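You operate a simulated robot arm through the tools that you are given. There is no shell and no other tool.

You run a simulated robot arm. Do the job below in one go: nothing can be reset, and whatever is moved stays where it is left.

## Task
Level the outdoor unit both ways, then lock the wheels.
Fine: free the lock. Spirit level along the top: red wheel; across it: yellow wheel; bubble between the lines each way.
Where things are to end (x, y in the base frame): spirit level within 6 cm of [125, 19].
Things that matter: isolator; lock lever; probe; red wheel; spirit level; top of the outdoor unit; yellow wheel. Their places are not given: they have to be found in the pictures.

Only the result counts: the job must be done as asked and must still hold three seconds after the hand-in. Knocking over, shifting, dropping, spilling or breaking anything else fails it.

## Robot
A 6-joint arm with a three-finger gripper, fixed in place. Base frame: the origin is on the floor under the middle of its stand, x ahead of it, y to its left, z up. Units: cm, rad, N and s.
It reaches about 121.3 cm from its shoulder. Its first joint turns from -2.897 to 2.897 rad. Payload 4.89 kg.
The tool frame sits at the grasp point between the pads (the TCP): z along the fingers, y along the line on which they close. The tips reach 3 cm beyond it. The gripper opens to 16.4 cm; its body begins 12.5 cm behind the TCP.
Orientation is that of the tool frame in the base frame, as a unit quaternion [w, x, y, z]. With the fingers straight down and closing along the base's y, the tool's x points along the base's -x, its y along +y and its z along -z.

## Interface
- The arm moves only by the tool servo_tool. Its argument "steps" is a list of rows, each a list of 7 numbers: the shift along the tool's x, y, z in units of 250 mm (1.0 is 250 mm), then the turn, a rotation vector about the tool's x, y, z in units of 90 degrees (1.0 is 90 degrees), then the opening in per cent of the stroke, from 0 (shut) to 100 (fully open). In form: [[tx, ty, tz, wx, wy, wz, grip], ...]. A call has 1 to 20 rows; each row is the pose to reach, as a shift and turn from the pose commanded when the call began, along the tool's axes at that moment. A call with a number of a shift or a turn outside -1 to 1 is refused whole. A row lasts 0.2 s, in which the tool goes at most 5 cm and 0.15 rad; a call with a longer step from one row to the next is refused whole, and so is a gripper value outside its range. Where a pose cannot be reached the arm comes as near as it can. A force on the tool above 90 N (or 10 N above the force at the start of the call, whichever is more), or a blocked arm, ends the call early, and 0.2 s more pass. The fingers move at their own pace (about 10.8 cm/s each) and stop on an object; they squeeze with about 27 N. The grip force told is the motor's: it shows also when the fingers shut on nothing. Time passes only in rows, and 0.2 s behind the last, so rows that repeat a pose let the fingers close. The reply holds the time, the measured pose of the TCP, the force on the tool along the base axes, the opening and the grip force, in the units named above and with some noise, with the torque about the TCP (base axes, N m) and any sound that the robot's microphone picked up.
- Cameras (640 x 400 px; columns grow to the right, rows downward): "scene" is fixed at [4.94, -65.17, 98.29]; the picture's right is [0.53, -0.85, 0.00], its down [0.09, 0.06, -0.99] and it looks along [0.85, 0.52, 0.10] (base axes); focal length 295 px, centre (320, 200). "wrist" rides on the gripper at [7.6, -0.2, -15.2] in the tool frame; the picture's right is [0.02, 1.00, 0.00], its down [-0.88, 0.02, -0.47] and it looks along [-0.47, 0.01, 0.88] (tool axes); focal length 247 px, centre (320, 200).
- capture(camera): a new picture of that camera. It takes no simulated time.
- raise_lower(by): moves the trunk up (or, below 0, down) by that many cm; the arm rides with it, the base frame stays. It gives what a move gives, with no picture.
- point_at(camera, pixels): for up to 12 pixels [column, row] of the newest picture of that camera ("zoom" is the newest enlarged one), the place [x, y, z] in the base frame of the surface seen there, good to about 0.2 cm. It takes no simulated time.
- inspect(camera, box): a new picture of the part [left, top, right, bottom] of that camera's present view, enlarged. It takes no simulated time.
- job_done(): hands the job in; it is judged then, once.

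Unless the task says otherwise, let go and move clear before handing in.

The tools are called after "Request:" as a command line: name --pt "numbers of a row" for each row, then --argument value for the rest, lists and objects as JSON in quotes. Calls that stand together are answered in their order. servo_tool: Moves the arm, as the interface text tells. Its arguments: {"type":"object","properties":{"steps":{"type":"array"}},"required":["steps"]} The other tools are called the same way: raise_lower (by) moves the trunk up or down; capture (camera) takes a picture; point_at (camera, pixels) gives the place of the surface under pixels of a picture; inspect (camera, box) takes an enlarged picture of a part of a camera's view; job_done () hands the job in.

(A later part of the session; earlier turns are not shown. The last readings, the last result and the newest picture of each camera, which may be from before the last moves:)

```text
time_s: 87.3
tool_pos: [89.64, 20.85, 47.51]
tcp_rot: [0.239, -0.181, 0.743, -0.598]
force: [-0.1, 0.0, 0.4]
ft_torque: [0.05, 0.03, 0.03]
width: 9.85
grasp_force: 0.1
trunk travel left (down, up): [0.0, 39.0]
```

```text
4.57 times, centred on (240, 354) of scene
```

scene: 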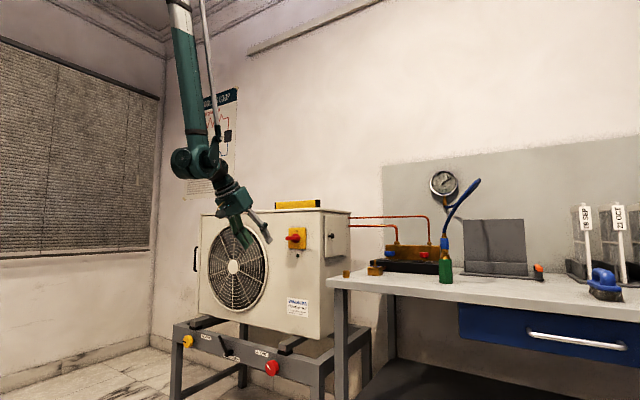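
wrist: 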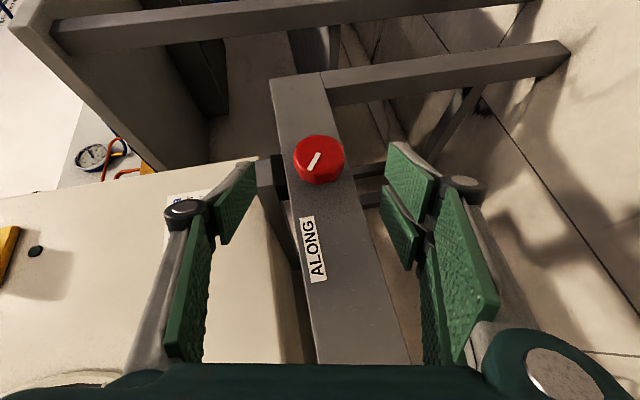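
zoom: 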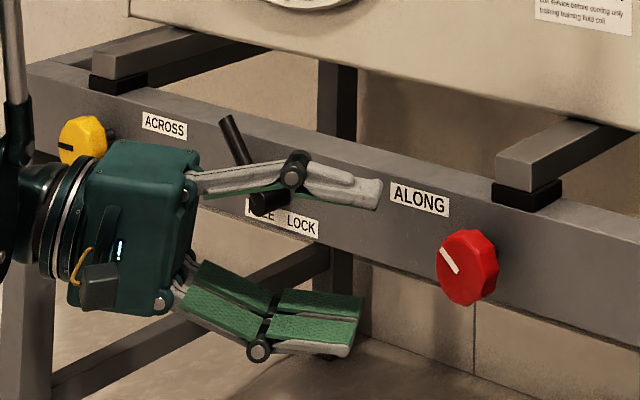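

Lined up. I'll advance onto the wheel and close.

Request:
servo_tool --pt "0 0 0.1 0 0 0 60" --pt "0 0 0.2 0 0 0 60" --pt "0 0 0.28 0 0 0 60" --pt "0 0 0.34 0 0 0 60" --pt "0 0 0.392 0 0 0 60" --pt "0 0 0.392 0 0 0 60" --pt "0 0 0.392 0 0 0 40" --pt "0 0 0.392 0 0 0 25" --pt "0 0 0.392 0 0 0 20" --pt "0 0 0.392 0 0 0 20" --pt "0 0 0.392 0 0 0 20"

Request:
capture --camera "wrist"

```text
time_s: 89.7
tool_pos: [95.32, 13.14, 45.87]
tcp_rot: [0.244, -0.174, 0.743, -0.598]
force: [0.9, -4.5, 6.6]
ft_torque: [-0.01, 1.03, 0.18]
width: 5.28
grasp_force: 44.7
out of reach, approached as far as the arm can: row 5, 6, 7
trunk travel left (down, up): [0.0, 39.0]
```

```text
taken
```

wrist: 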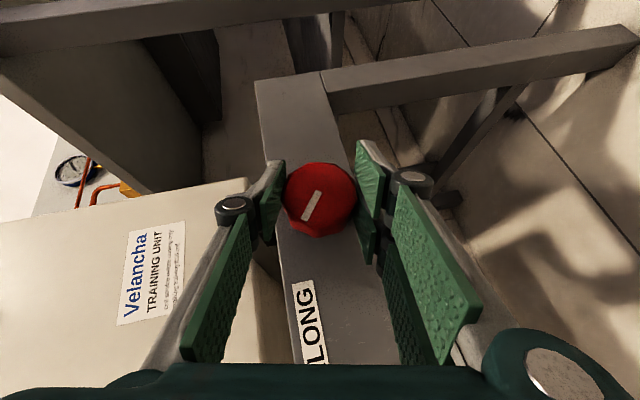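

Gripped again. I'll turn it 70° clockwise about base x.

Request:
servo_tool --pt "0 0 0 -0.0637 0.0026 0.0444 20" --pt "0 0 0 -0.1274 0.0051 0.0888 20" --pt "0 0 0 -0.1911 0.0077 0.1332 20" --pt "0 0 0 -0.2548 0.0103 0.1776 20" --pt "0 0 0 -0.3185 0.0129 0.222 20" --pt "0 0 0 -0.3822 0.0154 0.2664 20" --pt "0 0 0 -0.4459 0.018 0.3108 20" --pt "0 0 0 -0.5096 0.0206 0.3552 20" --pt "0 0 0 -0.5733 0.0231 0.3996 20" --pt "0 0 0 -0.637 0.0257 0.444 20" --pt "0 0 0 -0.637 0.0257 0.444 20"

Request:
capture --camera "wrist"

```text
time_s: 92.1
tool_pos: [95.34, 12.96, 45.92]
tcp_rot: [0.286, -0.008, 0.956, -0.069]
force: [11.1, 25.1, 7.8]
ft_torque: [0.01, 0.39, 1.21]
width: 5.22
grasp_force: 44.3
trunk travel left (down, up): [0.0, 39.0]
```

```text
taken
```

wrist: 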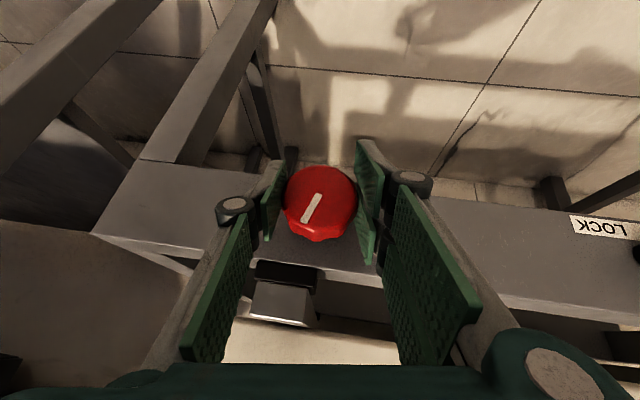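

The wheel turned another ~69° (mark followed). I'll release, retreat and raise to read.

Request:
servo_tool --pt "0 0 0 0 0 0 40" --pt "0 0 0 0 0 0 60" --pt "0 0 0 0 0 0 60" --pt "0 0 -0.1 0 0 0 60" --pt "0 0 -0.22 0 0 0 60" --pt "0 0 -0.38 0 0 0 60" --pt "0 0 -0.5 0 0 0 60" --pt "0 0 -0.5 0 0 0 60"

Request:
raise_lower --by 39

Request:
servo_tool --pt "-0.095 -0.022 -0.134 0 0 0 60" --pt "-0.19 -0.044 -0.268 0 0 0 60" --pt "-0.284 -0.067 -0.402 0 0 0 60" --pt "-0.378 -0.089 -0.536 0 0 0 60" --pt "-0.473 -0.111 -0.67 0 0 0 60" --pt "-0.567 -0.133 -0.804 0 0 0 60" --pt "-0.662 -0.156 -0.938 0 0 0 60" --pt "-0.662 -0.156 -0.938 0 0 0 60"

Request:
capture --camera "wrist"

Request:
inspect --camera "wrist" --box '[270, 175, 400, 256]'

```text
time_s: 93.9
tool_pos: [88.71, 14.61, 56.33]
tcp_rot: [0.287, -0.008, 0.955, -0.07]
force: [0.8, 0.2, -0.6]
ft_torque: [-0.03, 0.03, -0.03]
width: 9.84
grasp_force: 0.1
trunk travel left (down, up): [0.0, 39.0]
```

```text
time_s: 97.6
tool_pos: [88.79, 14.78, 95.55]
tcp_rot: [0.286, -0.008, 0.956, -0.07]
force: [-0.5, -0.9, 0.0]
ft_torque: [-0.01, -0.01, -0.01]
width: 9.86
grasp_force: 0.0
trunk travel left (down, up): [-39.0, 0.0]
```

```text
time_s: 99.4
tool_pos: [89.51, 14.82, 124.54]
tcp_rot: [0.287, -0.008, 0.955, -0.071]
force: [-0.7, 0.8, 0.2]
ft_torque: [0.04, -0.09, -0.01]
width: 9.85
grasp_force: 0.0
trunk travel left (down, up): [-39.0, 0.0]
```

```text
taken
```

wrist: 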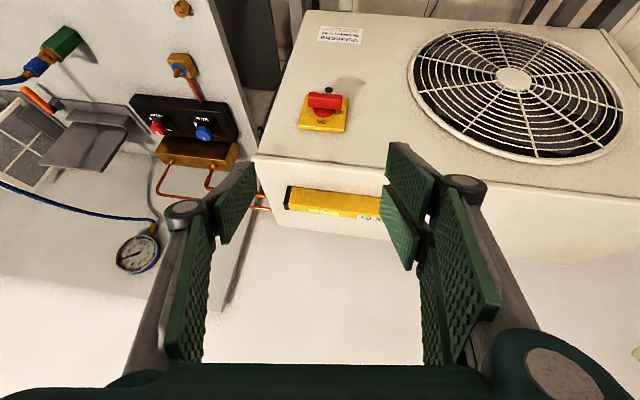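

```text
4.92 times, centred on (335, 216) of wrist
```

zoom: 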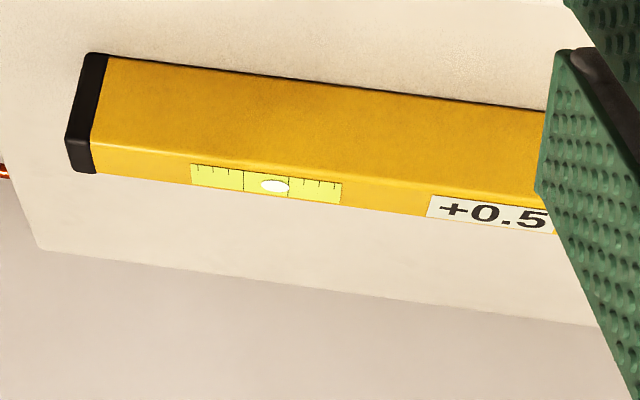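

The display reads +0.5 after ~107° total, so I overshot slightly, at about 0.02 per degree. I'll go back down and turn about 25° counter-clockwise.

Request:
servo_tool --pt "0.095 0.022 0.134 0 0 0 60" --pt "0.19 0.044 0.268 0 0 0 60" --pt "0.284 0.067 0.402 0 0 0 60" --pt "0.378 0.089 0.536 0 0 0 60" --pt "0.473 0.111 0.67 0 0 0 60" --pt "0.567 0.133 0.804 0 0 0 60" --pt "0.662 0.156 0.938 0 0 0 60" --pt "0.662 0.156 0.938 0 0 0 60"

Request:
raise_lower --by -39

Request:
capture --camera "wrist"

```text
time_s: 101.2
tool_pos: [88.92, 14.37, 95.31]
tcp_rot: [0.285, -0.008, 0.956, -0.07]
force: [0.3, -0.2, -0.1]
ft_torque: [-0.06, 0.04, -0.03]
width: 9.82
grasp_force: 0.0
trunk travel left (down, up): [-39.0, 0.0]
```

```text
time_s: 105.0
tool_pos: [88.69, 14.35, 56.39]
tcp_rot: [0.287, -0.009, 0.956, -0.069]
force: [0.4, 0.5, 0.0]
ft_torque: [-0.01, 0.0, 0.0]
width: 9.84
grasp_force: 0.1
trunk travel left (down, up): [0.0, 39.0]
```

```text
taken
```

wrist: 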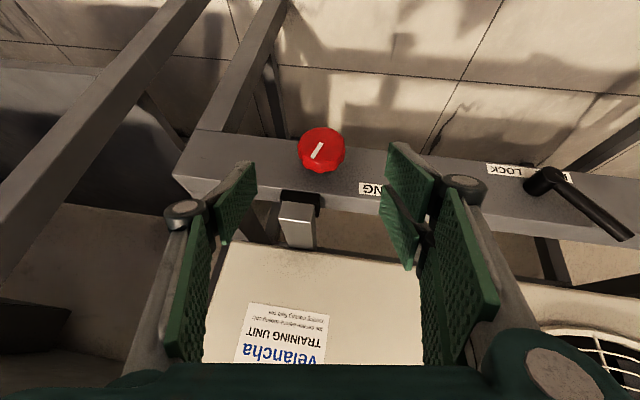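

Request:
servo_tool --pt "0.005 0.03 0.05 0.06 -0.0016 -0.04 60" --pt "0.015 0.078 0.141 0.121 -0.0032 -0.0794 60" --pt "0.015 0.078 0.141 0.121 -0.0032 -0.0794 60"

Request:
servo_tool --pt "0 0 0.08 0 0 0 60" --pt "0 0 0.16 0 0 0 60" --pt "0 0 0.24 0 0 0 60" --pt "0 0 0.3 0 0 0 60" --pt "0 0 0.36 0 0 0 60" --pt "0 0 0.36 0 0 0 60"

Request:
capture --camera "wrist"

```text
time_s: 105.8
tool_pos: [90.48, 15.98, 53.11]
tcp_rot: [0.283, -0.04, 0.942, -0.179]
force: [-0.4, 0.2, 0.3]
ft_torque: [0.09, 0.04, 0.04]
width: 9.85
grasp_force: 0.0
trunk travel left (down, up): [0.0, 39.0]
```

```text
time_s: 107.2
tool_pos: [95.38, 13.05, 46.01]
tcp_rot: [0.282, -0.04, 0.942, -0.178]
force: [-0.5, -0.5, 0.5]
ft_torque: [0.02, -0.01, 0.04]
width: 9.86
grasp_force: 0.1
trunk travel left (down, up): [0.0, 39.0]
```

```text
taken
```

wrist: 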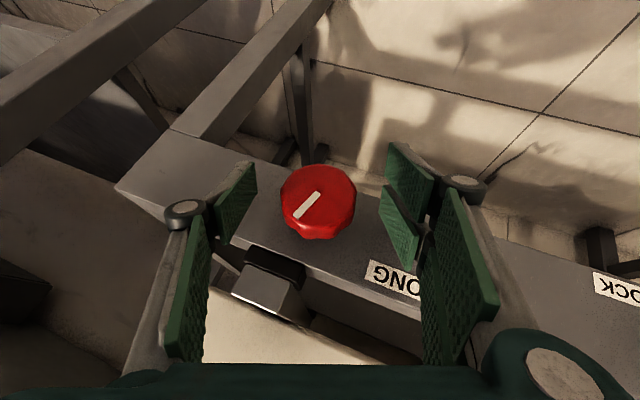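

Request:
servo_tool --pt "0 0 0 0 0 0 40" --pt "0 0 0 0 0 0 25" --pt "0 0 0 0 0 0 20" --pt "0 0 0 0 0 0 20" --pt "0 0 0 0 0 0 20" --pt "0 0 0 0.058 -0.0017 -0.038 20" --pt "0 0 0 0.116 -0.0035 -0.076 20" --pt "0 0 0 0.174 -0.0052 -0.1135 20" --pt "0 0 0 0.2328 -0.0069 -0.1515 20" --pt "0 0 0 0.2328 -0.0069 -0.1515 20"

Request:
capture --camera "wrist"

```text
time_s: 109.4
tool_pos: [95.52, 13.11, 46.03]
tcp_rot: [0.267, -0.1, 0.881, -0.378]
force: [30.1, -8.4, 17.1]
ft_torque: [-0.08, 0.45, 0.66]
width: 5.28
grasp_force: 45.1
trunk travel left (down, up): [0.0, 39.0]
```

```text
taken
```

wrist: 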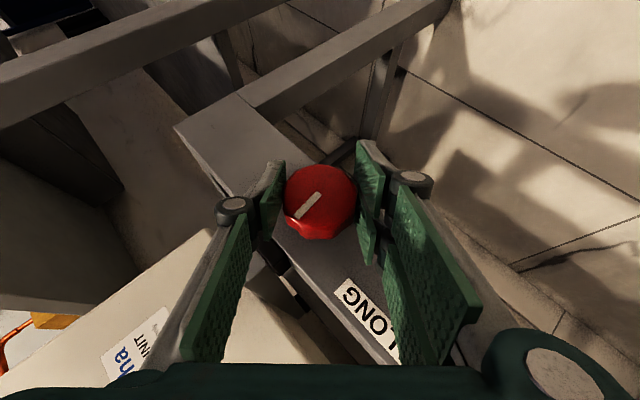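

Turned −25°. I'll release, retreat, straighten the lean, and raise to read.

Request:
servo_tool --pt "0 0 0 0 0 0 40" --pt "0 0 0 0 0 0 60" --pt "0 0 0 0 0 0 60" --pt "0 0 -0.1 0 0 0 60" --pt "0 0 -0.22 0 0 0 60" --pt "0 0 -0.36 0 0 0 60" --pt "0 0 -0.46 0 0 0 60" --pt "0 0 -0.46 0 0 0 60"

Request:
raise_lower --by 39

Request:
servo_tool --pt "0 0 0 -0.0695 0.0019 0.0455 60" --pt "0 0 0 -0.139 0.0037 0.091 60" --pt "0 0 0 -0.2085 0.0056 0.1365 60" --pt "0 0 0 -0.278 0.0074 0.182 60" --pt "0 0 0 -0.344 0.0092 0.2244 60" --pt "0 0 0 -0.344 0.0092 0.2244 60"

```text
time_s: 111.2
tool_pos: [89.04, 20.14, 52.44]
tcp_rot: [0.268, -0.1, 0.881, -0.377]
force: [0.6, -0.2, 0.0]
ft_torque: [-0.03, 0.01, -0.03]
width: 9.84
grasp_force: 0.0
trunk travel left (down, up): [0.0, 39.0]
```

```text
time_s: 114.9
tool_pos: [89.17, 20.1, 91.4]
tcp_rot: [0.268, -0.1, 0.881, -0.378]
force: [-0.2, 0.3, 1.0]
ft_torque: [-0.02, 0.01, -0.01]
width: 9.84
grasp_force: 0.1
trunk travel left (down, up): [-39.0, 0.0]
```

```text
time_s: 116.3
tool_pos: [89.17, 19.97, 91.49]
tcp_rot: [0.286, -0.01, 0.955, -0.078]
force: [0.3, -0.2, -0.5]
ft_torque: [0.09, -0.01, 0.03]
width: 9.85
grasp_force: 0.0
trunk travel left (down, up): [-39.0, 0.0]
```

Request:
servo_tool --pt "-0.094 -0.027 -0.141 0 0 0 60" --pt "-0.188 -0.053 -0.283 0 0 0 60" --pt "-0.282 -0.08 -0.424 0 0 0 60" --pt "-0.376 -0.106 -0.565 0 0 0 60" --pt "-0.47 -0.133 -0.706 0 0 0 60" --pt "-0.564 -0.16 -0.848 0 0 0 60" --pt "-0.658 -0.186 -0.989 0 0 0 60" --pt "-0.658 -0.186 -0.989 0 0 0 60"

Request:
capture --camera "wrist"

Request:
inspect --camera "wrist" --box '[250, 165, 380, 246]'

```text
time_s: 118.1
tool_pos: [89.13, 19.87, 121.15]
tcp_rot: [0.287, -0.011, 0.955, -0.078]
force: [-0.7, -0.2, 0.8]
ft_torque: [0.03, -0.1, 0.03]
width: 9.82
grasp_force: 0.0
trunk travel left (down, up): [-39.0, 0.0]
```

```text
taken
```

wrist: 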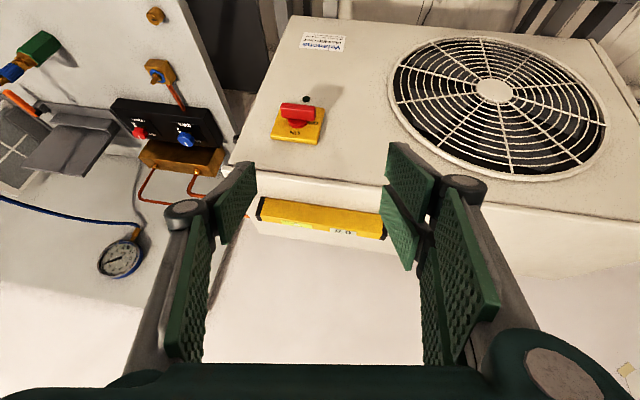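

```text
4.92 times, centred on (315, 206) of wrist
```

zoom: 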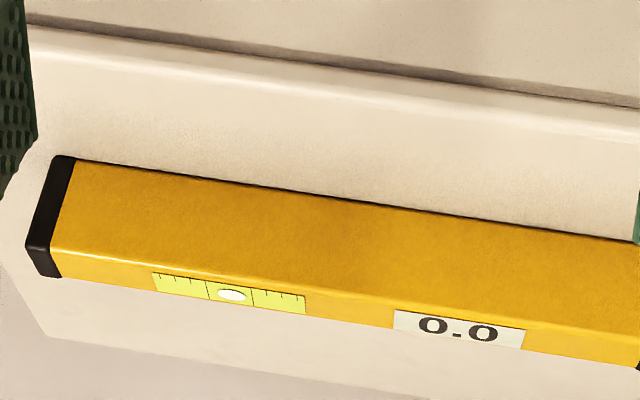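

The display reads 0.0 and the bubble is centred, so the "along" direction is done. Now I'll turn the level across: first point the fingers down, then yaw 90°, approaching a grip point 5 cm off-centre so that after rotating the level ends near x=125.

Request:
servo_tool --pt "0 0 0 -0.0202 0.0742 0.0028 60" --pt "0 0 0 -0.0403 0.1484 0.0057 60" --pt "0 0 0 -0.0605 0.2226 0.0085 60" --pt "0 0 0 -0.0806 0.2968 0.0114 60" --pt "0 0 0 -0.1008 0.371 0.0142 60" --pt "0 0 0 -0.1008 0.371 0.0142 60"

Request:
servo_tool --pt "-0.05 0.005 -0.01 0 0 0.0909 60" --pt "-0.1 0.015 -0.02 0 0 0.1818 60" --pt "-0.17 0.03 -0.03 0 0 0.2727 60" --pt "-0.24 0.045 -0.04 0 0 0.3636 60" --pt "-0.32 0.06 -0.05 0 0 0.4545 60" --pt "-0.4 0.08 -0.06 0 0 0.5454 60" --pt "-0.48 0.1 -0.07 0 0 0.6363 60" --pt "-0.56 0.11 -0.08 0 0 0.7272 60" --pt "-0.64 0.12 -0.08 0 0 0.8181 60" --pt "-0.72 0.13 -0.08 0 0 0.909 60" --pt "-0.8 0.14 -0.08 0 0 1.0 60" --pt "-0.8 0.14 -0.08 0 0 1.0 60"

Request:
capture --camera "wrist"

Request:
capture --camera "scene"

```text
time_s: 119.5
tool_pos: [89.39, 20.06, 121.47]
tcp_rot: [0.042, 0.001, 0.99, -0.134]
force: [1.2, -0.4, -0.3]
ft_torque: [0.02, 0.15, -0.04]
width: 9.84
grasp_force: 0.1
out of reach, approached as far as the arm can: row 2, 3, 4, 5, 6
trunk travel left (down, up): [-39.0, 0.0]
```

```text
time_s: 122.1
tool_pos: [108.95, 24.26, 124.17]
tcp_rot: [0.125, 0.701, 0.699, -0.064]
force: [0.6, 0.1, -0.5]
ft_torque: [-0.03, 0.08, 0.01]
width: 9.84
grasp_force: 0.1
trunk travel left (down, up): [-39.0, 0.0]
```

```text
taken
```

wrist: 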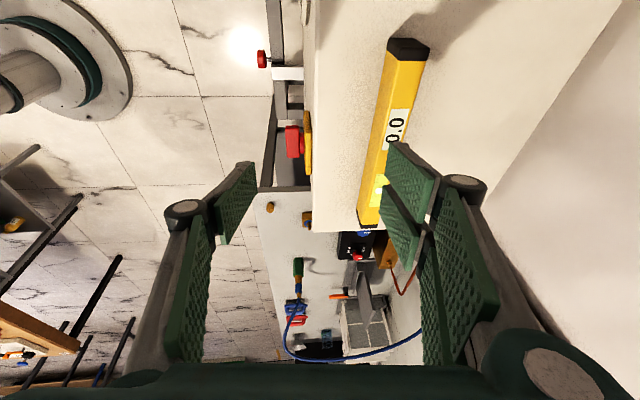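

```text
taken
```

scene: 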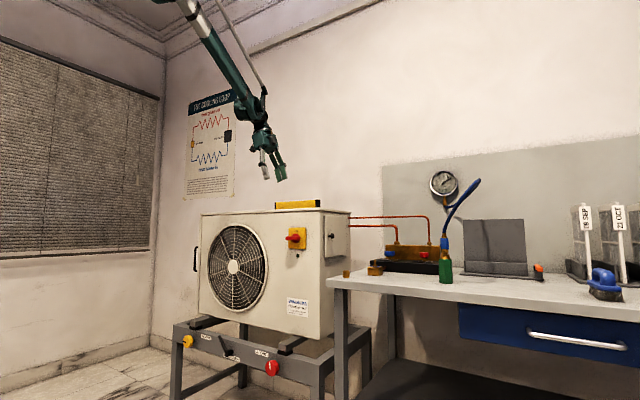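

The wrist passed near its singularity, leaving the tool tilted about 16°. I'll correct it to straight down and check the level's position.

Request:
point_at --camera "wrist" --pixels '[[400, 47], [365, 222], [380, 150], [392, 90], [400, 90], [387, 60], [420, 60], [340, 150]]'

Request:
servo_tool --pt "0 0 0 0.0138 0.0427 0 60" --pt "0 0 0 0.0276 0.0854 -0.001 60" --pt "0 0 0 0.0413 0.128 -0.001 60" --pt "0 0 0 0.0551 0.1707 -0.002 60" --pt "0 0 0 0.0551 0.1707 -0.002 60"

Request:
capture --camera "wrist"

```text
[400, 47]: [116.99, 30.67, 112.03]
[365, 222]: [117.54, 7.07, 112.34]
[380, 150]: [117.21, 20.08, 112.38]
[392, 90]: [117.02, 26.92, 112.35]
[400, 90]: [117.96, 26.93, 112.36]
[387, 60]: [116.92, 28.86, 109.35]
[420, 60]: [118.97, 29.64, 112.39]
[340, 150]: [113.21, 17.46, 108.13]
```

```text
time_s: 123.3
tool_pos: [108.92, 24.36, 124.2]
tcp_rot: [0.124, 0.699, 0.701, -0.065]
force: [-0.6, -1.0, -0.6]
ft_torque: [0.01, 0.03, 0.01]
width: 9.83
grasp_force: 0.0
out of reach, approached as far as the arm can: row 1, 2, 3, 4, 5
trunk travel left (down, up): [-39.0, 0.0]
```

```text
taken
```

wrist: 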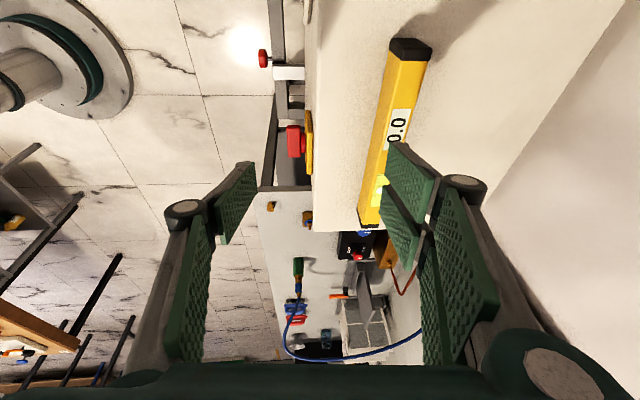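

The wrist went through the flipped side (joint 4 at its limit). I'll unwind by reversing that path back to the 55° pitch pose, then pass through straight-down in the arm's own plane.

Request:
servo_tool --pt "-0.013 -0.07 0.007 0 0 -0.0909 60" --pt "-0.027 -0.143 0.015 0 0 -0.1818 60" --pt "-0.04 -0.215 0.022 0 0 -0.2727 60" --pt "-0.054 -0.287 0.03 0 0 -0.3636 60" --pt "-0.067 -0.358 0.037 0 0 -0.4545 60" --pt "-0.081 -0.43 0.045 0 0 -0.5454 60" --pt "-0.094 -0.5 0.053 0 0 -0.6363 60" --pt "-0.108 -0.573 0.06 0 0 -0.7272 60" --pt "-0.121 -0.645 0.068 0 0 -0.8181 60" --pt "-0.135 -0.716 0.075 0 0 -0.909 60" --pt "-0.149 -0.788 0.083 0 0 -1.0 60" --pt "-0.149 -0.788 0.083 0 0 -1.0 60"

```text
time_s: 125.9
tool_pos: [89.2, 19.92, 121.44]
tcp_rot: [0.043, -0.002, 0.99, -0.134]
force: [0.7, -0.6, 0.6]
ft_torque: [0.02, -0.04, 0.03]
width: 9.84
grasp_force: 0.1
trunk travel left (down, up): [-39.0, 0.0]
```

Request:
servo_tool --pt "0 0 0 -0.013 -0.0626 0.0067 60" --pt "0 0 0 -0.026 -0.1252 0.0134 60" --pt "0 0 0 -0.039 -0.1878 0.02 60" --pt "0 0 0 -0.052 -0.2504 0.0267 60" --pt "0 0 0 -0.065 -0.313 0.0334 60" --pt "0 0 0 -0.065 -0.313 0.0334 60"

Request:
servo_tool --pt "0 0 0 -0.0444 -0.0484 -0.0125 60" --pt "0 0 0 -0.0888 -0.0967 -0.025 60" --pt "0 0 0 -0.1332 -0.145 -0.0374 60" --pt "0 0 0 -0.1776 -0.1934 -0.0499 60" --pt "0 0 0 -0.1776 -0.1934 -0.0499 60"

```text
time_s: 127.3
tool_pos: [89.34, 19.88, 121.66]
tcp_rot: [0.286, -0.01, 0.955, -0.078]
force: [-0.7, -0.1, 0.8]
ft_torque: [0.01, -0.07, 0.03]
width: 9.85
grasp_force: 0.0
trunk travel left (down, up): [-39.0, 0.0]
```

```text
time_s: 128.5
tool_pos: [88.38, 22.98, 121.67]
tcp_rot: [0.416, -0.073, 0.906, -0.003]
force: [0.1, -0.2, 0.4]
ft_torque: [-0.01, 0.0, 0.04]
width: 9.84
grasp_force: 0.0
out of reach, approached as far as the arm can: row 2, 3, 4, 5
trunk travel left (down, up): [-39.0, 0.0]
```

The wrist is on an awkward branch. I'll retrace the route by which I originally came: pitch up to horizontal first, then tilt straight down along the earlier reverse path.

Request:
servo_tool --pt "-0.044 -0.04 0.005 0.0107 -0.0751 0.0117 60" --pt "-0.088 -0.08 0.011 0.0215 -0.1502 0.0233 60" --pt "-0.132 -0.12 0.016 0.0322 -0.2254 0.035 60" --pt "-0.175 -0.16 0.022 0.0429 -0.3005 0.0466 60" --pt "-0.219 -0.2 0.027 0.0537 -0.3756 0.0583 60" --pt "-0.263 -0.239 0.033 0.0644 -0.4507 0.0699 60" --pt "-0.263 -0.239 0.033 0.0644 -0.4507 0.0699 60"

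Request:
capture --camera "scene"

```text
time_s: 130.1
tool_pos: [94.17, 18.06, 126.29]
tcp_rot: [0.707, 0.0, 0.707, 0.0]
force: [1.2, 0.0, 0.0]
ft_torque: [0.01, -0.09, 0.01]
width: 9.85
grasp_force: 0.1
trunk travel left (down, up): [-39.0, 0.0]
```

```text
taken
```

scene: 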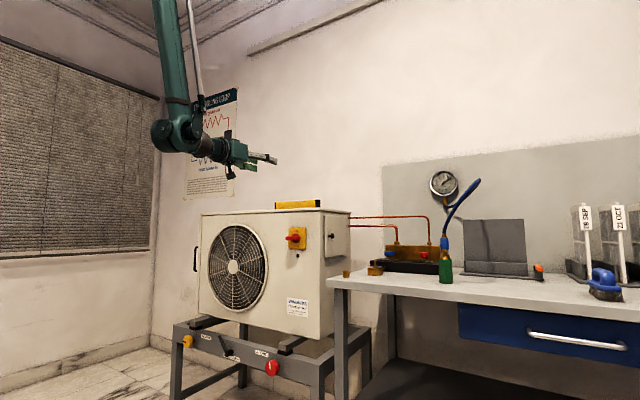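

The horizontal pose was reached cleanly. Now I'll align the heading with the arm's plane and tilt straight down within that plane.

Request:
servo_tool --pt "0 0.048 -0.034 -0.07 0 0 60" --pt "0 0.096 -0.068 -0.139 0 0 60" --pt "0 0.096 -0.068 -0.139 0 0 60"

Request:
servo_tool --pt "0 0 0.03 0 0.0909 0 60" --pt "0 0 0.06 0 0.1818 0 60" --pt "0 0 0.1 0 0.2727 0 60" --pt "0 0 0.14 0 0.3636 0 60" --pt "0 0 0.19 0 0.4545 0 60" --pt "0 0 0.24 0 0.5454 0 60" --pt "0 0 0.3 0 0.6363 0 60" --pt "0 0 0.36 0 0.7272 0 60" --pt "0 0 0.42 0 0.8181 0 60" --pt "0 0 0.48 0 0.909 0 60" --pt "0 0 0.52 0 1.0 0 60" --pt "0 0 0.52 0 1.0 0 60"

Request:
capture --camera "scene"

```text
time_s: 130.9
tool_pos: [92.25, 20.32, 126.62]
tcp_rot: [0.703, -0.077, 0.703, 0.077]
force: [-0.6, -0.9, 0.8]
ft_torque: [-0.03, 0.01, 0.09]
width: 9.85
grasp_force: 0.1
trunk travel left (down, up): [-39.0, 0.0]
```

```text
time_s: 133.5
tool_pos: [105.02, 23.16, 126.1]
tcp_rot: [-0.001, -0.108, 0.994, 0.0]
force: [1.6, 0.8, -1.1]
ft_torque: [-0.02, 0.26, 0.0]
width: 9.83
grasp_force: 0.0
out of reach, approached as far as the arm can: row 1, 2
trunk travel left (down, up): [-39.0, 0.0]
```

```text
taken
```

scene: 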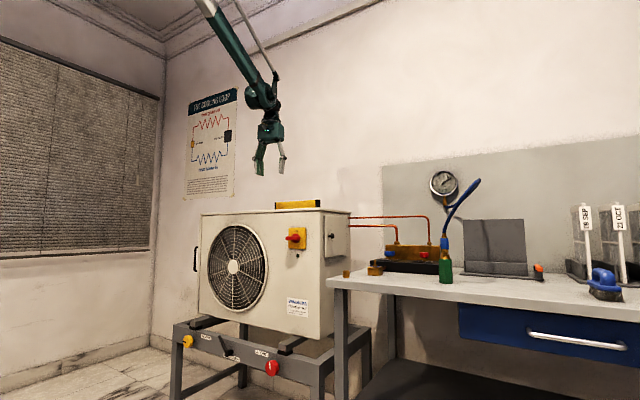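

Fingers are straight down again in a clean configuration. I'll yaw to close across the level and move above the off-centre grip point.

Request:
servo_tool --pt "-0.03 -0.006 0.014 0 0 0.0909 60" --pt "-0.06 -0.012 0.029 0 0 0.1818 60" --pt "-0.09 -0.018 0.043 0 0 0.2727 60" --pt "-0.12 -0.024 0.058 0 0 0.3636 60" --pt "-0.15 -0.03 0.072 0 0 0.4545 60" --pt "-0.18 -0.036 0.087 0 0 0.5454 60" --pt "-0.21 -0.042 0.1 0 0 0.6363 60" --pt "-0.24 -0.048 0.116 0 0 0.7272 60" --pt "-0.27 -0.054 0.13 0 0 0.8181 60" --pt "-0.3 -0.06 0.145 0 0 0.909 60" --pt "-0.334 -0.065 0.16 0 0 1.0 60" --pt "-0.334 -0.065 0.16 0 0 1.0 60"

Request:
servo_tool --pt "0 0 0 0 0 0.07 60" --pt "0 0 0 0 0 0.138 60" --pt "0 0 0 0 0 0.138 60"

Request:
capture --camera "wrist"

```text
time_s: 136.1
tool_pos: [113.5, 23.41, 122.37]
tcp_rot: [0.0, 0.626, 0.779, 0.0]
force: [1.1, 0.3, 0.4]
ft_torque: [-0.05, 0.06, 0.05]
width: 9.86
grasp_force: 0.1
trunk travel left (down, up): [-39.0, 0.0]
```

```text
time_s: 136.9
tool_pos: [113.5, 23.32, 122.29]
tcp_rot: [0.0, 0.707, 0.707, 0.0]
force: [0.3, 0.2, 0.2]
ft_torque: [0.01, 0.0, -0.01]
width: 9.84
grasp_force: 0.1
trunk travel left (down, up): [-39.0, 0.0]
```

```text
taken
```

wrist: 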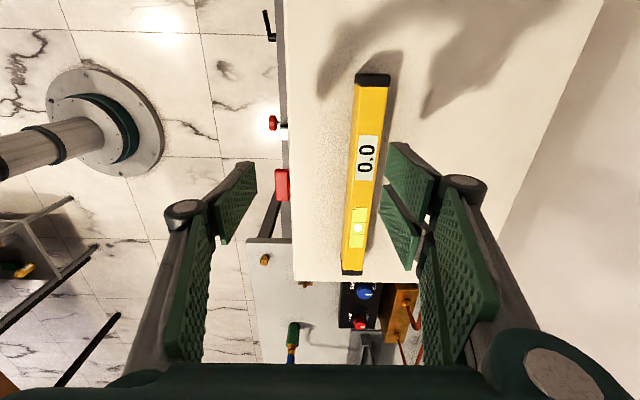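

Request:
point_at --camera "wrist" --pixels '[[373, 78], [352, 270], [357, 110], [386, 110], [344, 240], [366, 240], [363, 190], [300, 150], [420, 60]]'

Request:
inspect --camera "wrist" --box '[300, 120, 420, 280]'

```text
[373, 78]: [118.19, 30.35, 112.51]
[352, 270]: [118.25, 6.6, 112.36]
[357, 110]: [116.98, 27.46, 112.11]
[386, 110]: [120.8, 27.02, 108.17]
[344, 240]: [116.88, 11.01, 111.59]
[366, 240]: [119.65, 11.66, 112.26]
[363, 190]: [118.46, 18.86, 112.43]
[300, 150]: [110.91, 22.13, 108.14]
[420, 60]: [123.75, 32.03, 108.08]
```

```text
2.50 times, centred on (360, 200) of wrist
```

zoom: 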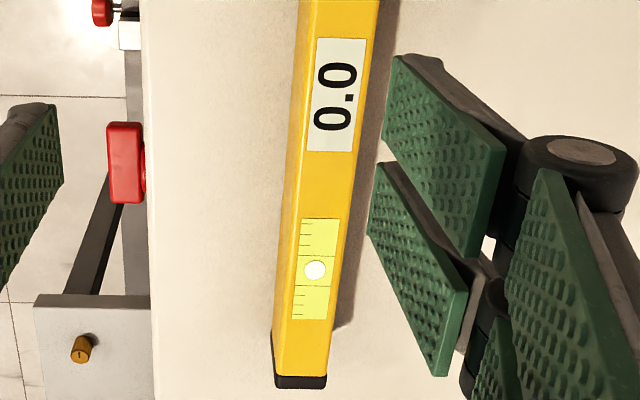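

The bubble is centred at 0.0. The level's centre is (118.4,18.4). I'll move over (118.4,23.4) and descend to grip 5 cm off-centre.

Request:
servo_tool --pt "0 0.1 0 0 0 0 60" --pt "0 0.196 0 0 0 0 60" --pt "0 0.196 0.1 0 0 0 60" --pt "0 0.196 0.2 0 0 0 60" --pt "0 0.196 0.3 0 0 0 60" --pt "0 0.196 0.37 0 0 0 60" --pt "0 0.196 0.42 0 0 0 60" --pt "0 0.196 0.42 0 0 0 60"

Request:
capture --camera "wrist"

```text
time_s: 138.7
tool_pos: [118.51, 23.44, 111.65]
tcp_rot: [0.0, 0.706, 0.708, 0.0]
force: [0.1, 0.1, 0.0]
ft_torque: [0.02, 0.02, -0.01]
width: 9.83
grasp_force: 0.0
trunk travel left (down, up): [-39.0, 0.0]
```

```text
taken
```

wrist: 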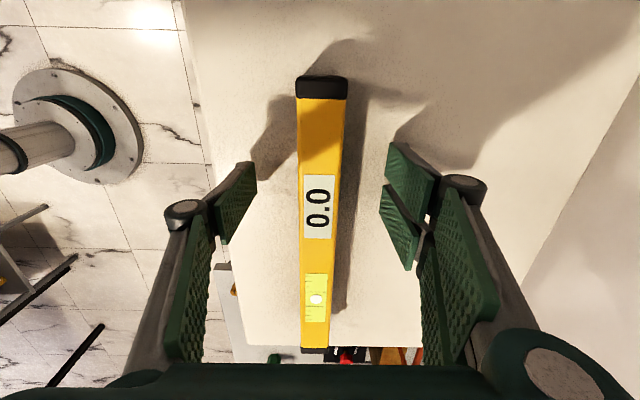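

Request:
servo_tool --pt "0 0 0 0 0 0 40" --pt "0 0 0 0 0 0 20" --pt "0 0 0 0 0 0 10" --pt "0 0 0 0 0 0 10" --pt "0 0 0 0 0 0 10" --pt "0 0 -0.04 0 0 0 10" --pt "0 0 -0.12 0 0 0 10" --pt "0 0 -0.22 0 0 0 10" --pt "0 0 -0.32 0 0 0 10" --pt "0 0 -0.32 0 0 0 10"

Request:
capture --camera "wrist"

```text
time_s: 140.9
tool_pos: [118.45, 23.44, 119.71]
tcp_rot: [0.0, 0.706, 0.708, 0.0]
force: [0.0, -0.3, -1.3]
ft_torque: [0.15, -0.07, -0.03]
width: 2.77
grasp_force: 26.5
trunk travel left (down, up): [-39.0, 0.0]
```

```text
taken
```

wrist: 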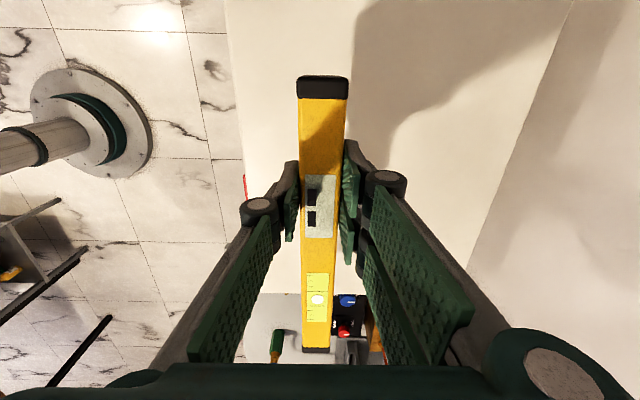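

Request:
servo_tool --pt "-0.015 0.005 0 0 0 -0.0909 10" --pt "-0.03 0.01 0 0 0 -0.1818 10" --pt "-0.045 0.014 0 0 0 -0.2727 10" --pt "-0.06 0.019 0 0 0 -0.3636 10" --pt "-0.075 0.024 0 0 0 -0.4545 10" --pt "-0.09 0.028 0 0 0 -0.5454 10" --pt "-0.107 0.033 0 0 0 -0.6363 10" --pt "-0.122 0.038 0 0 0 -0.7272 10" --pt "-0.137 0.043 0 0 0 -0.8181 10" --pt "-0.153 0.047 0 0 0 -0.909 10" --pt "-0.168 0.052 0 0 0 -1.0 10" --pt "-0.168 0.052 0 0 0 -1.0 10"

Request:
capture --camera "wrist"

Request:
inspect --camera "scene" --box '[230, 150, 390, 250]'

```text
time_s: 143.5
tool_pos: [119.57, 19.23, 119.76]
tcp_rot: [0.0, -0.002, 1.0, 0.0]
force: [0.4, -0.1, -1.7]
ft_torque: [-0.03, 0.14, -0.02]
width: 2.76
grasp_force: 27.0
trunk travel left (down, up): [-39.0, 0.0]
```

```text
taken
```

wrist: 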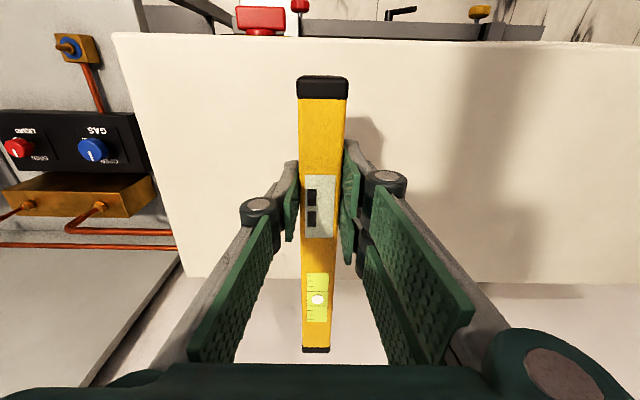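

```text
4.00 times, centred on (310, 200) of scene
```

zoom: 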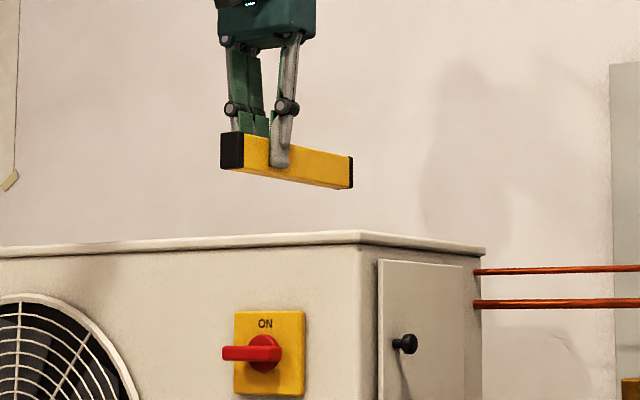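

The level now lies along x over the top. I'll lower it to contact.

Request:
servo_tool --pt "0 0 0.1 0 0 0 10" --pt "0 0 0.2 0 0 0 10" --pt "0 0 0.26 0 0 0 10" --pt "0 0 0.3 0 0 0 10" --pt "0 0 0.308 0 0 0 10" --pt "0 0 0.312 0 0 0 10" --pt "0 0 0.316 0 0 0 10" --pt "0 0 0.316 0 0 0 10"

```text
time_s: 145.3
tool_pos: [119.75, 19.12, 111.98]
tcp_rot: [0.0, 0.0, 1.0, 0.0]
force: [-0.4, 0.3, -2.5]
ft_torque: [0.03, 0.1, 0.0]
width: 2.77
grasp_force: 27.1
trunk travel left (down, up): [-39.0, 0.0]
```

Request:
servo_tool --pt "0 0 0.005 0 0 0 10" --pt "0 0 0.009 0 0 0 10" --pt "0 0 0.013 0 0 0 10" --pt "0 0 0.013 0 0 0 10"

```text
time_s: 146.3
tool_pos: [119.64, 19.22, 111.66]
tcp_rot: [0.001, -0.001, 1.0, 0.0]
force: [2.0, 1.9, 5.0]
ft_torque: [-0.02, -0.55, 0.18]
width: 2.78
grasp_force: 26.9
trunk travel left (down, up): [-39.0, 0.0]
```

There is light contact, so I'll release and view.

Request:
servo_tool --pt "0 0 0 0 0 0 22" --pt "0 0 0 0 0 0 40" --pt "0 0 0 0 0 0 60" --pt "0 0 0 0 0 0 60"

Request:
capture --camera "wrist"

Request:
inspect --camera "wrist" --box '[270, 160, 370, 360]'

```text
time_s: 147.3
tool_pos: [119.7, 19.1, 111.65]
tcp_rot: [0.0, -0.001, 1.0, -0.001]
force: [-0.4, -0.5, -0.4]
ft_torque: [-0.01, 0.03, -0.01]
width: 9.82
grasp_force: 0.1
trunk travel left (down, up): [-39.0, 0.0]
```

```text
taken
```

wrist: 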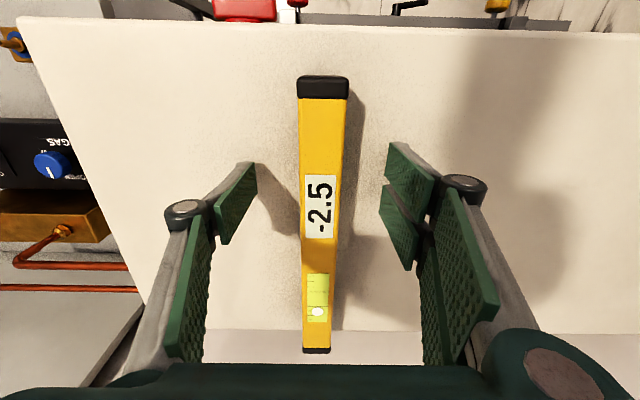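

```text
2.00 times, centred on (320, 260) of wrist
```

zoom: 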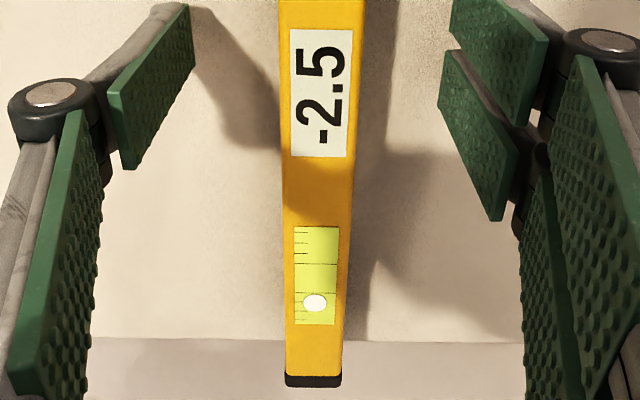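

The across reading is −2.5 (bubble toward the back). I'll lift away, swing to the yellow wheel's side, and prepare a clean in-plane tilt.

Request:
servo_tool --pt "0 0 -0.06 0 0 0 60" --pt "0 0 -0.18 0 0 0 60" --pt "0 0 -0.32 0 0 0 60" --pt "0 0 -0.48 0 0 0 60" --pt "0 0 -0.54 0 0 0 60" --pt "0.1 0.11 -0.54 0 0 0 60" --pt "0.2 0.23 -0.54 0 0 0 60" --pt "0.3 0.34 -0.54 0 0 0 60" --pt "0.4 0.46 -0.54 0 0 0 60" --pt "0.5 0.57 -0.54 0 0 0 60" --pt "0.6 0.69 -0.54 0 0 0 60" --pt "0.68 0.8 -0.54 0 0 0 60"

Request:
servo_tool --pt "0.09 0.1 0 0 0 -0.06 60" --pt "0.18 0.21 0 0 0 -0.12 60" --pt "0.27 0.32 0 0 0 -0.18 60" --pt "0.36 0.43 0 0 0 -0.24 60" --pt "0.45 0.54 0 0 0 -0.3 60" --pt "0.54 0.65 0 0 0 -0.35 60" --pt "0.62 0.75 0 0 0 -0.378 60" --pt "0.62 0.75 0 0 0 -0.378 60"

```text
time_s: 149.9
tool_pos: [102.62, 38.9, 125.1]
tcp_rot: [-0.001, 0.0, 1.0, 0.001]
force: [-0.3, -0.5, 0.8]
ft_torque: [0.04, 0.01, 0.01]
width: 9.83
grasp_force: 0.0
trunk travel left (down, up): [-39.0, 0.0]
```

```text
time_s: 151.7
tool_pos: [87.0, 57.82, 125.05]
tcp_rot: [-0.001, -0.294, 0.956, 0.0]
force: [0.0, 0.7, 0.1]
ft_torque: [-0.11, -0.06, 0.0]
width: 9.84
grasp_force: 0.0
trunk travel left (down, up): [-39.0, 0.0]
```

Request:
servo_tool --pt "0.02 0 0 0 -0.0909 0 60" --pt "0.035 0 0 0 -0.1818 0 60" --pt "0.05 0 0 0 -0.2727 0 60" --pt "0.07 0 0 0 -0.3636 0 60" --pt "0.085 0 0 0 -0.4545 0 60" --pt "0.1 0 0 0 -0.5454 0 60" --pt "0.12 0 0 0 -0.6363 0 60" --pt "0.135 0 0 0 -0.7272 0 60" --pt "0.15 0 0 0 -0.8181 0 60" --pt "0.165 0 0 0 -0.909 0 60" --pt "0.18 0 0 0 -1.0 0 60" --pt "0.18 0 0 0 -1.0 0 60"

Request:
raise_lower --by -39

Request:
capture --camera "scene"

```text
time_s: 154.3
tool_pos: [83.71, 55.31, 125.19]
tcp_rot: [0.665, -0.209, 0.688, 0.203]
force: [0.5, -0.2, -0.3]
ft_torque: [0.0, -0.03, 0.02]
width: 9.84
grasp_force: 0.1
trunk travel left (down, up): [-39.0, 0.0]
```

```text
time_s: 158.1
tool_pos: [83.75, 55.37, 86.15]
tcp_rot: [0.664, -0.209, 0.688, 0.202]
force: [-0.3, 0.1, -1.0]
ft_torque: [0.01, 0.01, -0.02]
width: 9.82
grasp_force: 0.2
trunk travel left (down, up): [0.0, 39.0]
```

```text
taken
```

scene: 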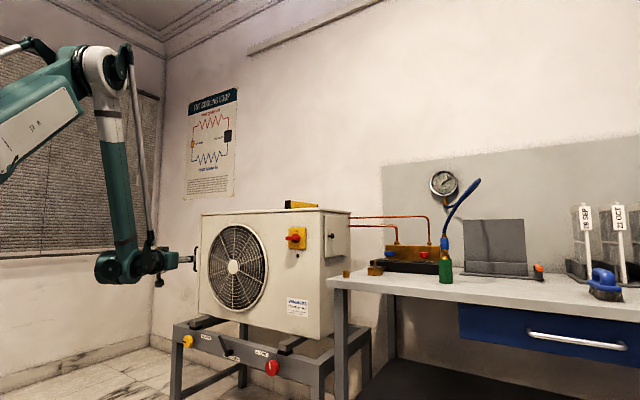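

No limits were hit this time. Now I'll turn the heading to +x while descending toward the yellow wheel.

Request:
servo_tool --pt "0.1 0.034 0.05 0.076 -0.0044 0.0013 60" --pt "0.22 0.068 0.1 0.151 -0.0088 0.0026 60" --pt "0.35 0.1 0.15 0.227 -0.0132 0.0039 60" --pt "0.49 0.135 0.2 0.302 -0.0176 0.0052 60" --pt "0.631 0.169 0.243 0.378 -0.022 0.0065 60" --pt "0.631 0.169 0.243 0.378 -0.022 0.0065 60"

Request:
capture --camera "wrist"

```text
time_s: 159.5
tool_pos: [86.12, 61.71, 70.17]
tcp_rot: [0.707, 0.001, 0.707, -0.001]
force: [-0.2, -0.2, 0.6]
ft_torque: [0.01, 0.13, 0.08]
width: 9.87
grasp_force: 0.0
out of reach, approached as far as the arm can: row 1
trunk travel left (down, up): [0.0, 39.0]
```

```text
taken
```

wrist: 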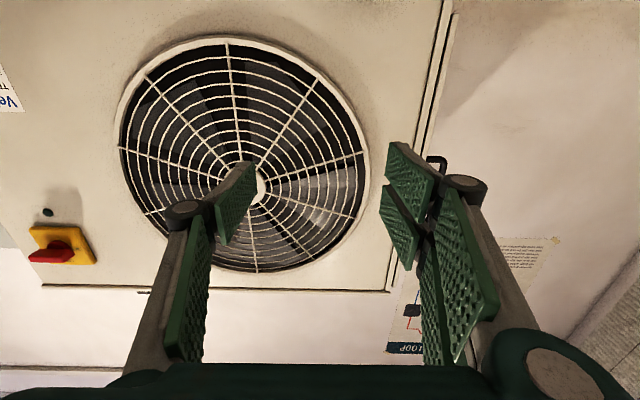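

Request:
servo_tool --pt "0.12 0.01 0.02 0 0 0 60" --pt "0.26 0.02 0.04 0 0 0 60" --pt "0.4 0.04 0.06 0 0 0 60" --pt "0.54 0.06 0.08 0 0 0 60" --pt "0.68 0.076 0.1 0 0 0 60" --pt "0.74 0.076 0.1 0 0 0 60" --pt "0.74 0.076 0.1 0 0 0 60"

Request:
capture --camera "wrist"

Request:
inspect --camera "scene" --box '[120, 280, 260, 368]'

```text
time_s: 161.1
tool_pos: [88.44, 63.79, 51.64]
tcp_rot: [0.707, 0.002, 0.707, -0.001]
force: [-0.5, -0.1, 0.8]
ft_torque: [0.0, 0.02, 0.02]
width: 9.84
grasp_force: 0.0
trunk travel left (down, up): [0.0, 39.0]
```

```text
taken
```

wrist: 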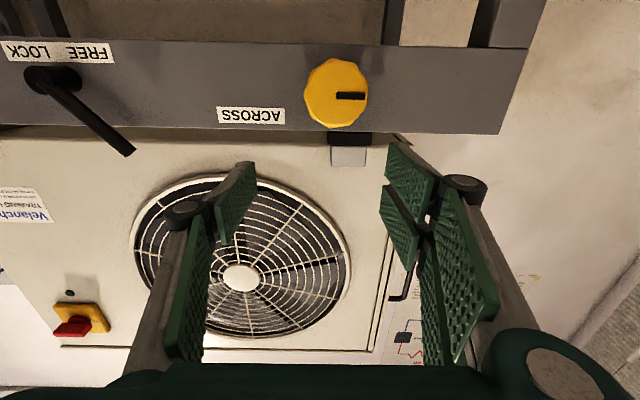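

```text
4.55 times, centred on (190, 324) of scene
```

zoom: 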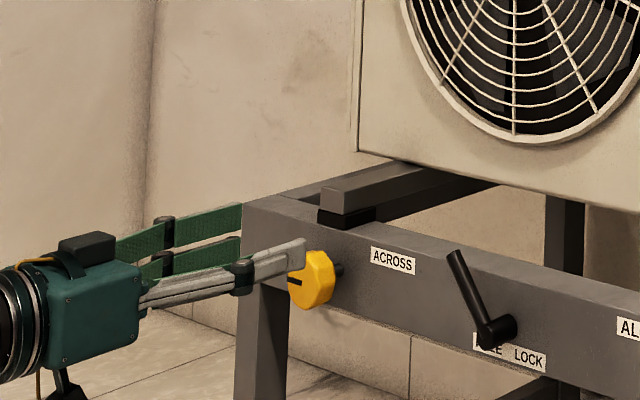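

The horizontal approach works here. I'll measure the yellow wheel face (about (336,93)).

Request:
inspect --camera "wrist" --box '[276, 50, 396, 140]'

Request:
point_at --camera "wrist" --pixels '[[336, 93], [310, 93], [362, 93], [336, 66], [336, 118], [338, 96], [360, 96], [336, 127], [300, 60]]'

```text
4.44 times, centred on (336, 95) of wrist
```

zoom: 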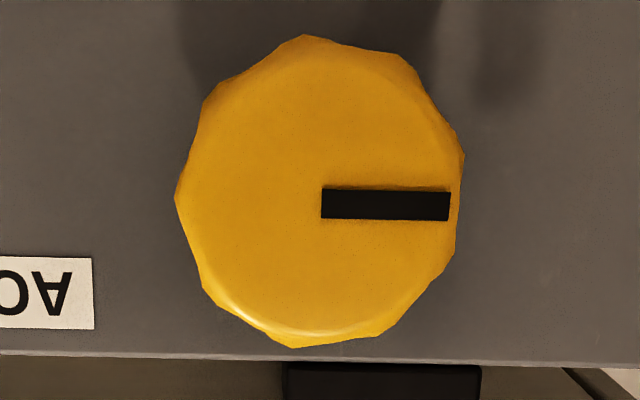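

```text
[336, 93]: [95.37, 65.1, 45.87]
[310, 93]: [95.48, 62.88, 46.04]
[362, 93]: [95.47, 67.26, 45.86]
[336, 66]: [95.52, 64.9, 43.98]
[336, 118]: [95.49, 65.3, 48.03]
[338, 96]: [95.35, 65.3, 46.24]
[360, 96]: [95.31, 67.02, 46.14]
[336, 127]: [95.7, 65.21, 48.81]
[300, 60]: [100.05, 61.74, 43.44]
```

The yellow wheel's axis is at y≈65.08, z≈46.07. I'll align to it, pre-roll −60° for a clockwise stroke, then advance and grip.

Request:
servo_tool --pt "0.05 0.012 0.012 0 0 -0.09 60" --pt "0.1 0.025 0.025 0 0 -0.18 60" --pt "0.15 0.037 0.037 0 0 -0.27 60" --pt "0.2 0.05 0.05 0 0 -0.36 60" --pt "0.223 0.052 0.056 0 0 -0.45 60" --pt "0.223 0.052 0.056 0 0 -0.54 60" --pt "0.223 0.052 0.056 0 0 -0.63 60" --pt "0.223 0.052 0.056 0 0 -0.667 60" --pt "0.223 0.052 0.056 0 0 -0.667 60"

Request:
capture --camera "wrist"

```text
time_s: 163.1
tool_pos: [89.53, 64.06, 49.75]
tcp_rot: [0.611, -0.354, 0.613, -0.355]
force: [1.2, 0.8, 0.2]
ft_torque: [0.0, 0.01, 0.01]
width: 9.84
grasp_force: 0.2
out of reach, approached as far as the arm can: row 2, 3, 4, 5, 6, 7, 8, 9
trunk travel left (down, up): [0.0, 39.0]
```

```text
taken
```

wrist: 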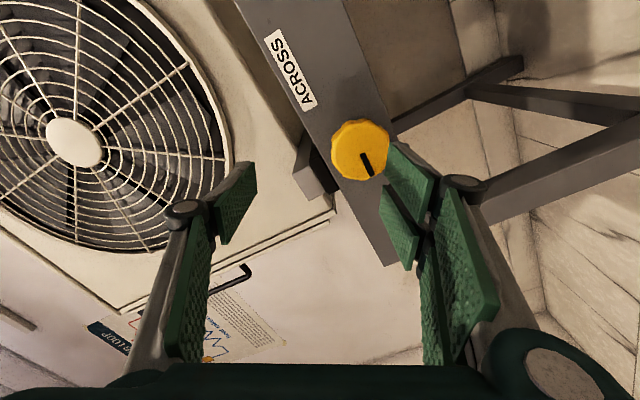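

The boundary stops me at z≈49.8 with x=89.5. Slightly further out (x≈91.8, tips still in front of the wheel face) should be reachable, so I'll go there.

Request:
servo_tool --pt "0.01 0.03 0.045 0 0 0 60" --pt "0.018 0.075 0.085 0 0 0 60" --pt "0.03 0.12 0.091 0 0 0 60" --pt "0.037 0.147 0.091 0 0 0 60" --pt "0.037 0.147 0.091 0 0 0 60"

Request:
capture --camera "wrist"

```text
time_s: 164.3
tool_pos: [90.61, 63.91, 49.82]
tcp_rot: [0.611, -0.353, 0.614, -0.354]
force: [-0.2, 0.3, 1.6]
ft_torque: [-0.01, 0.06, -0.05]
width: 9.83
grasp_force: 0.0
out of reach, approached as far as the arm can: row 1, 2, 3, 4, 5
trunk travel left (down, up): [0.0, 39.0]
```

```text
taken
```

wrist: 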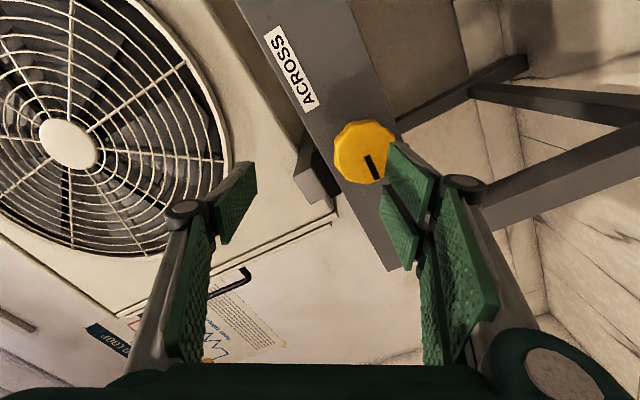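

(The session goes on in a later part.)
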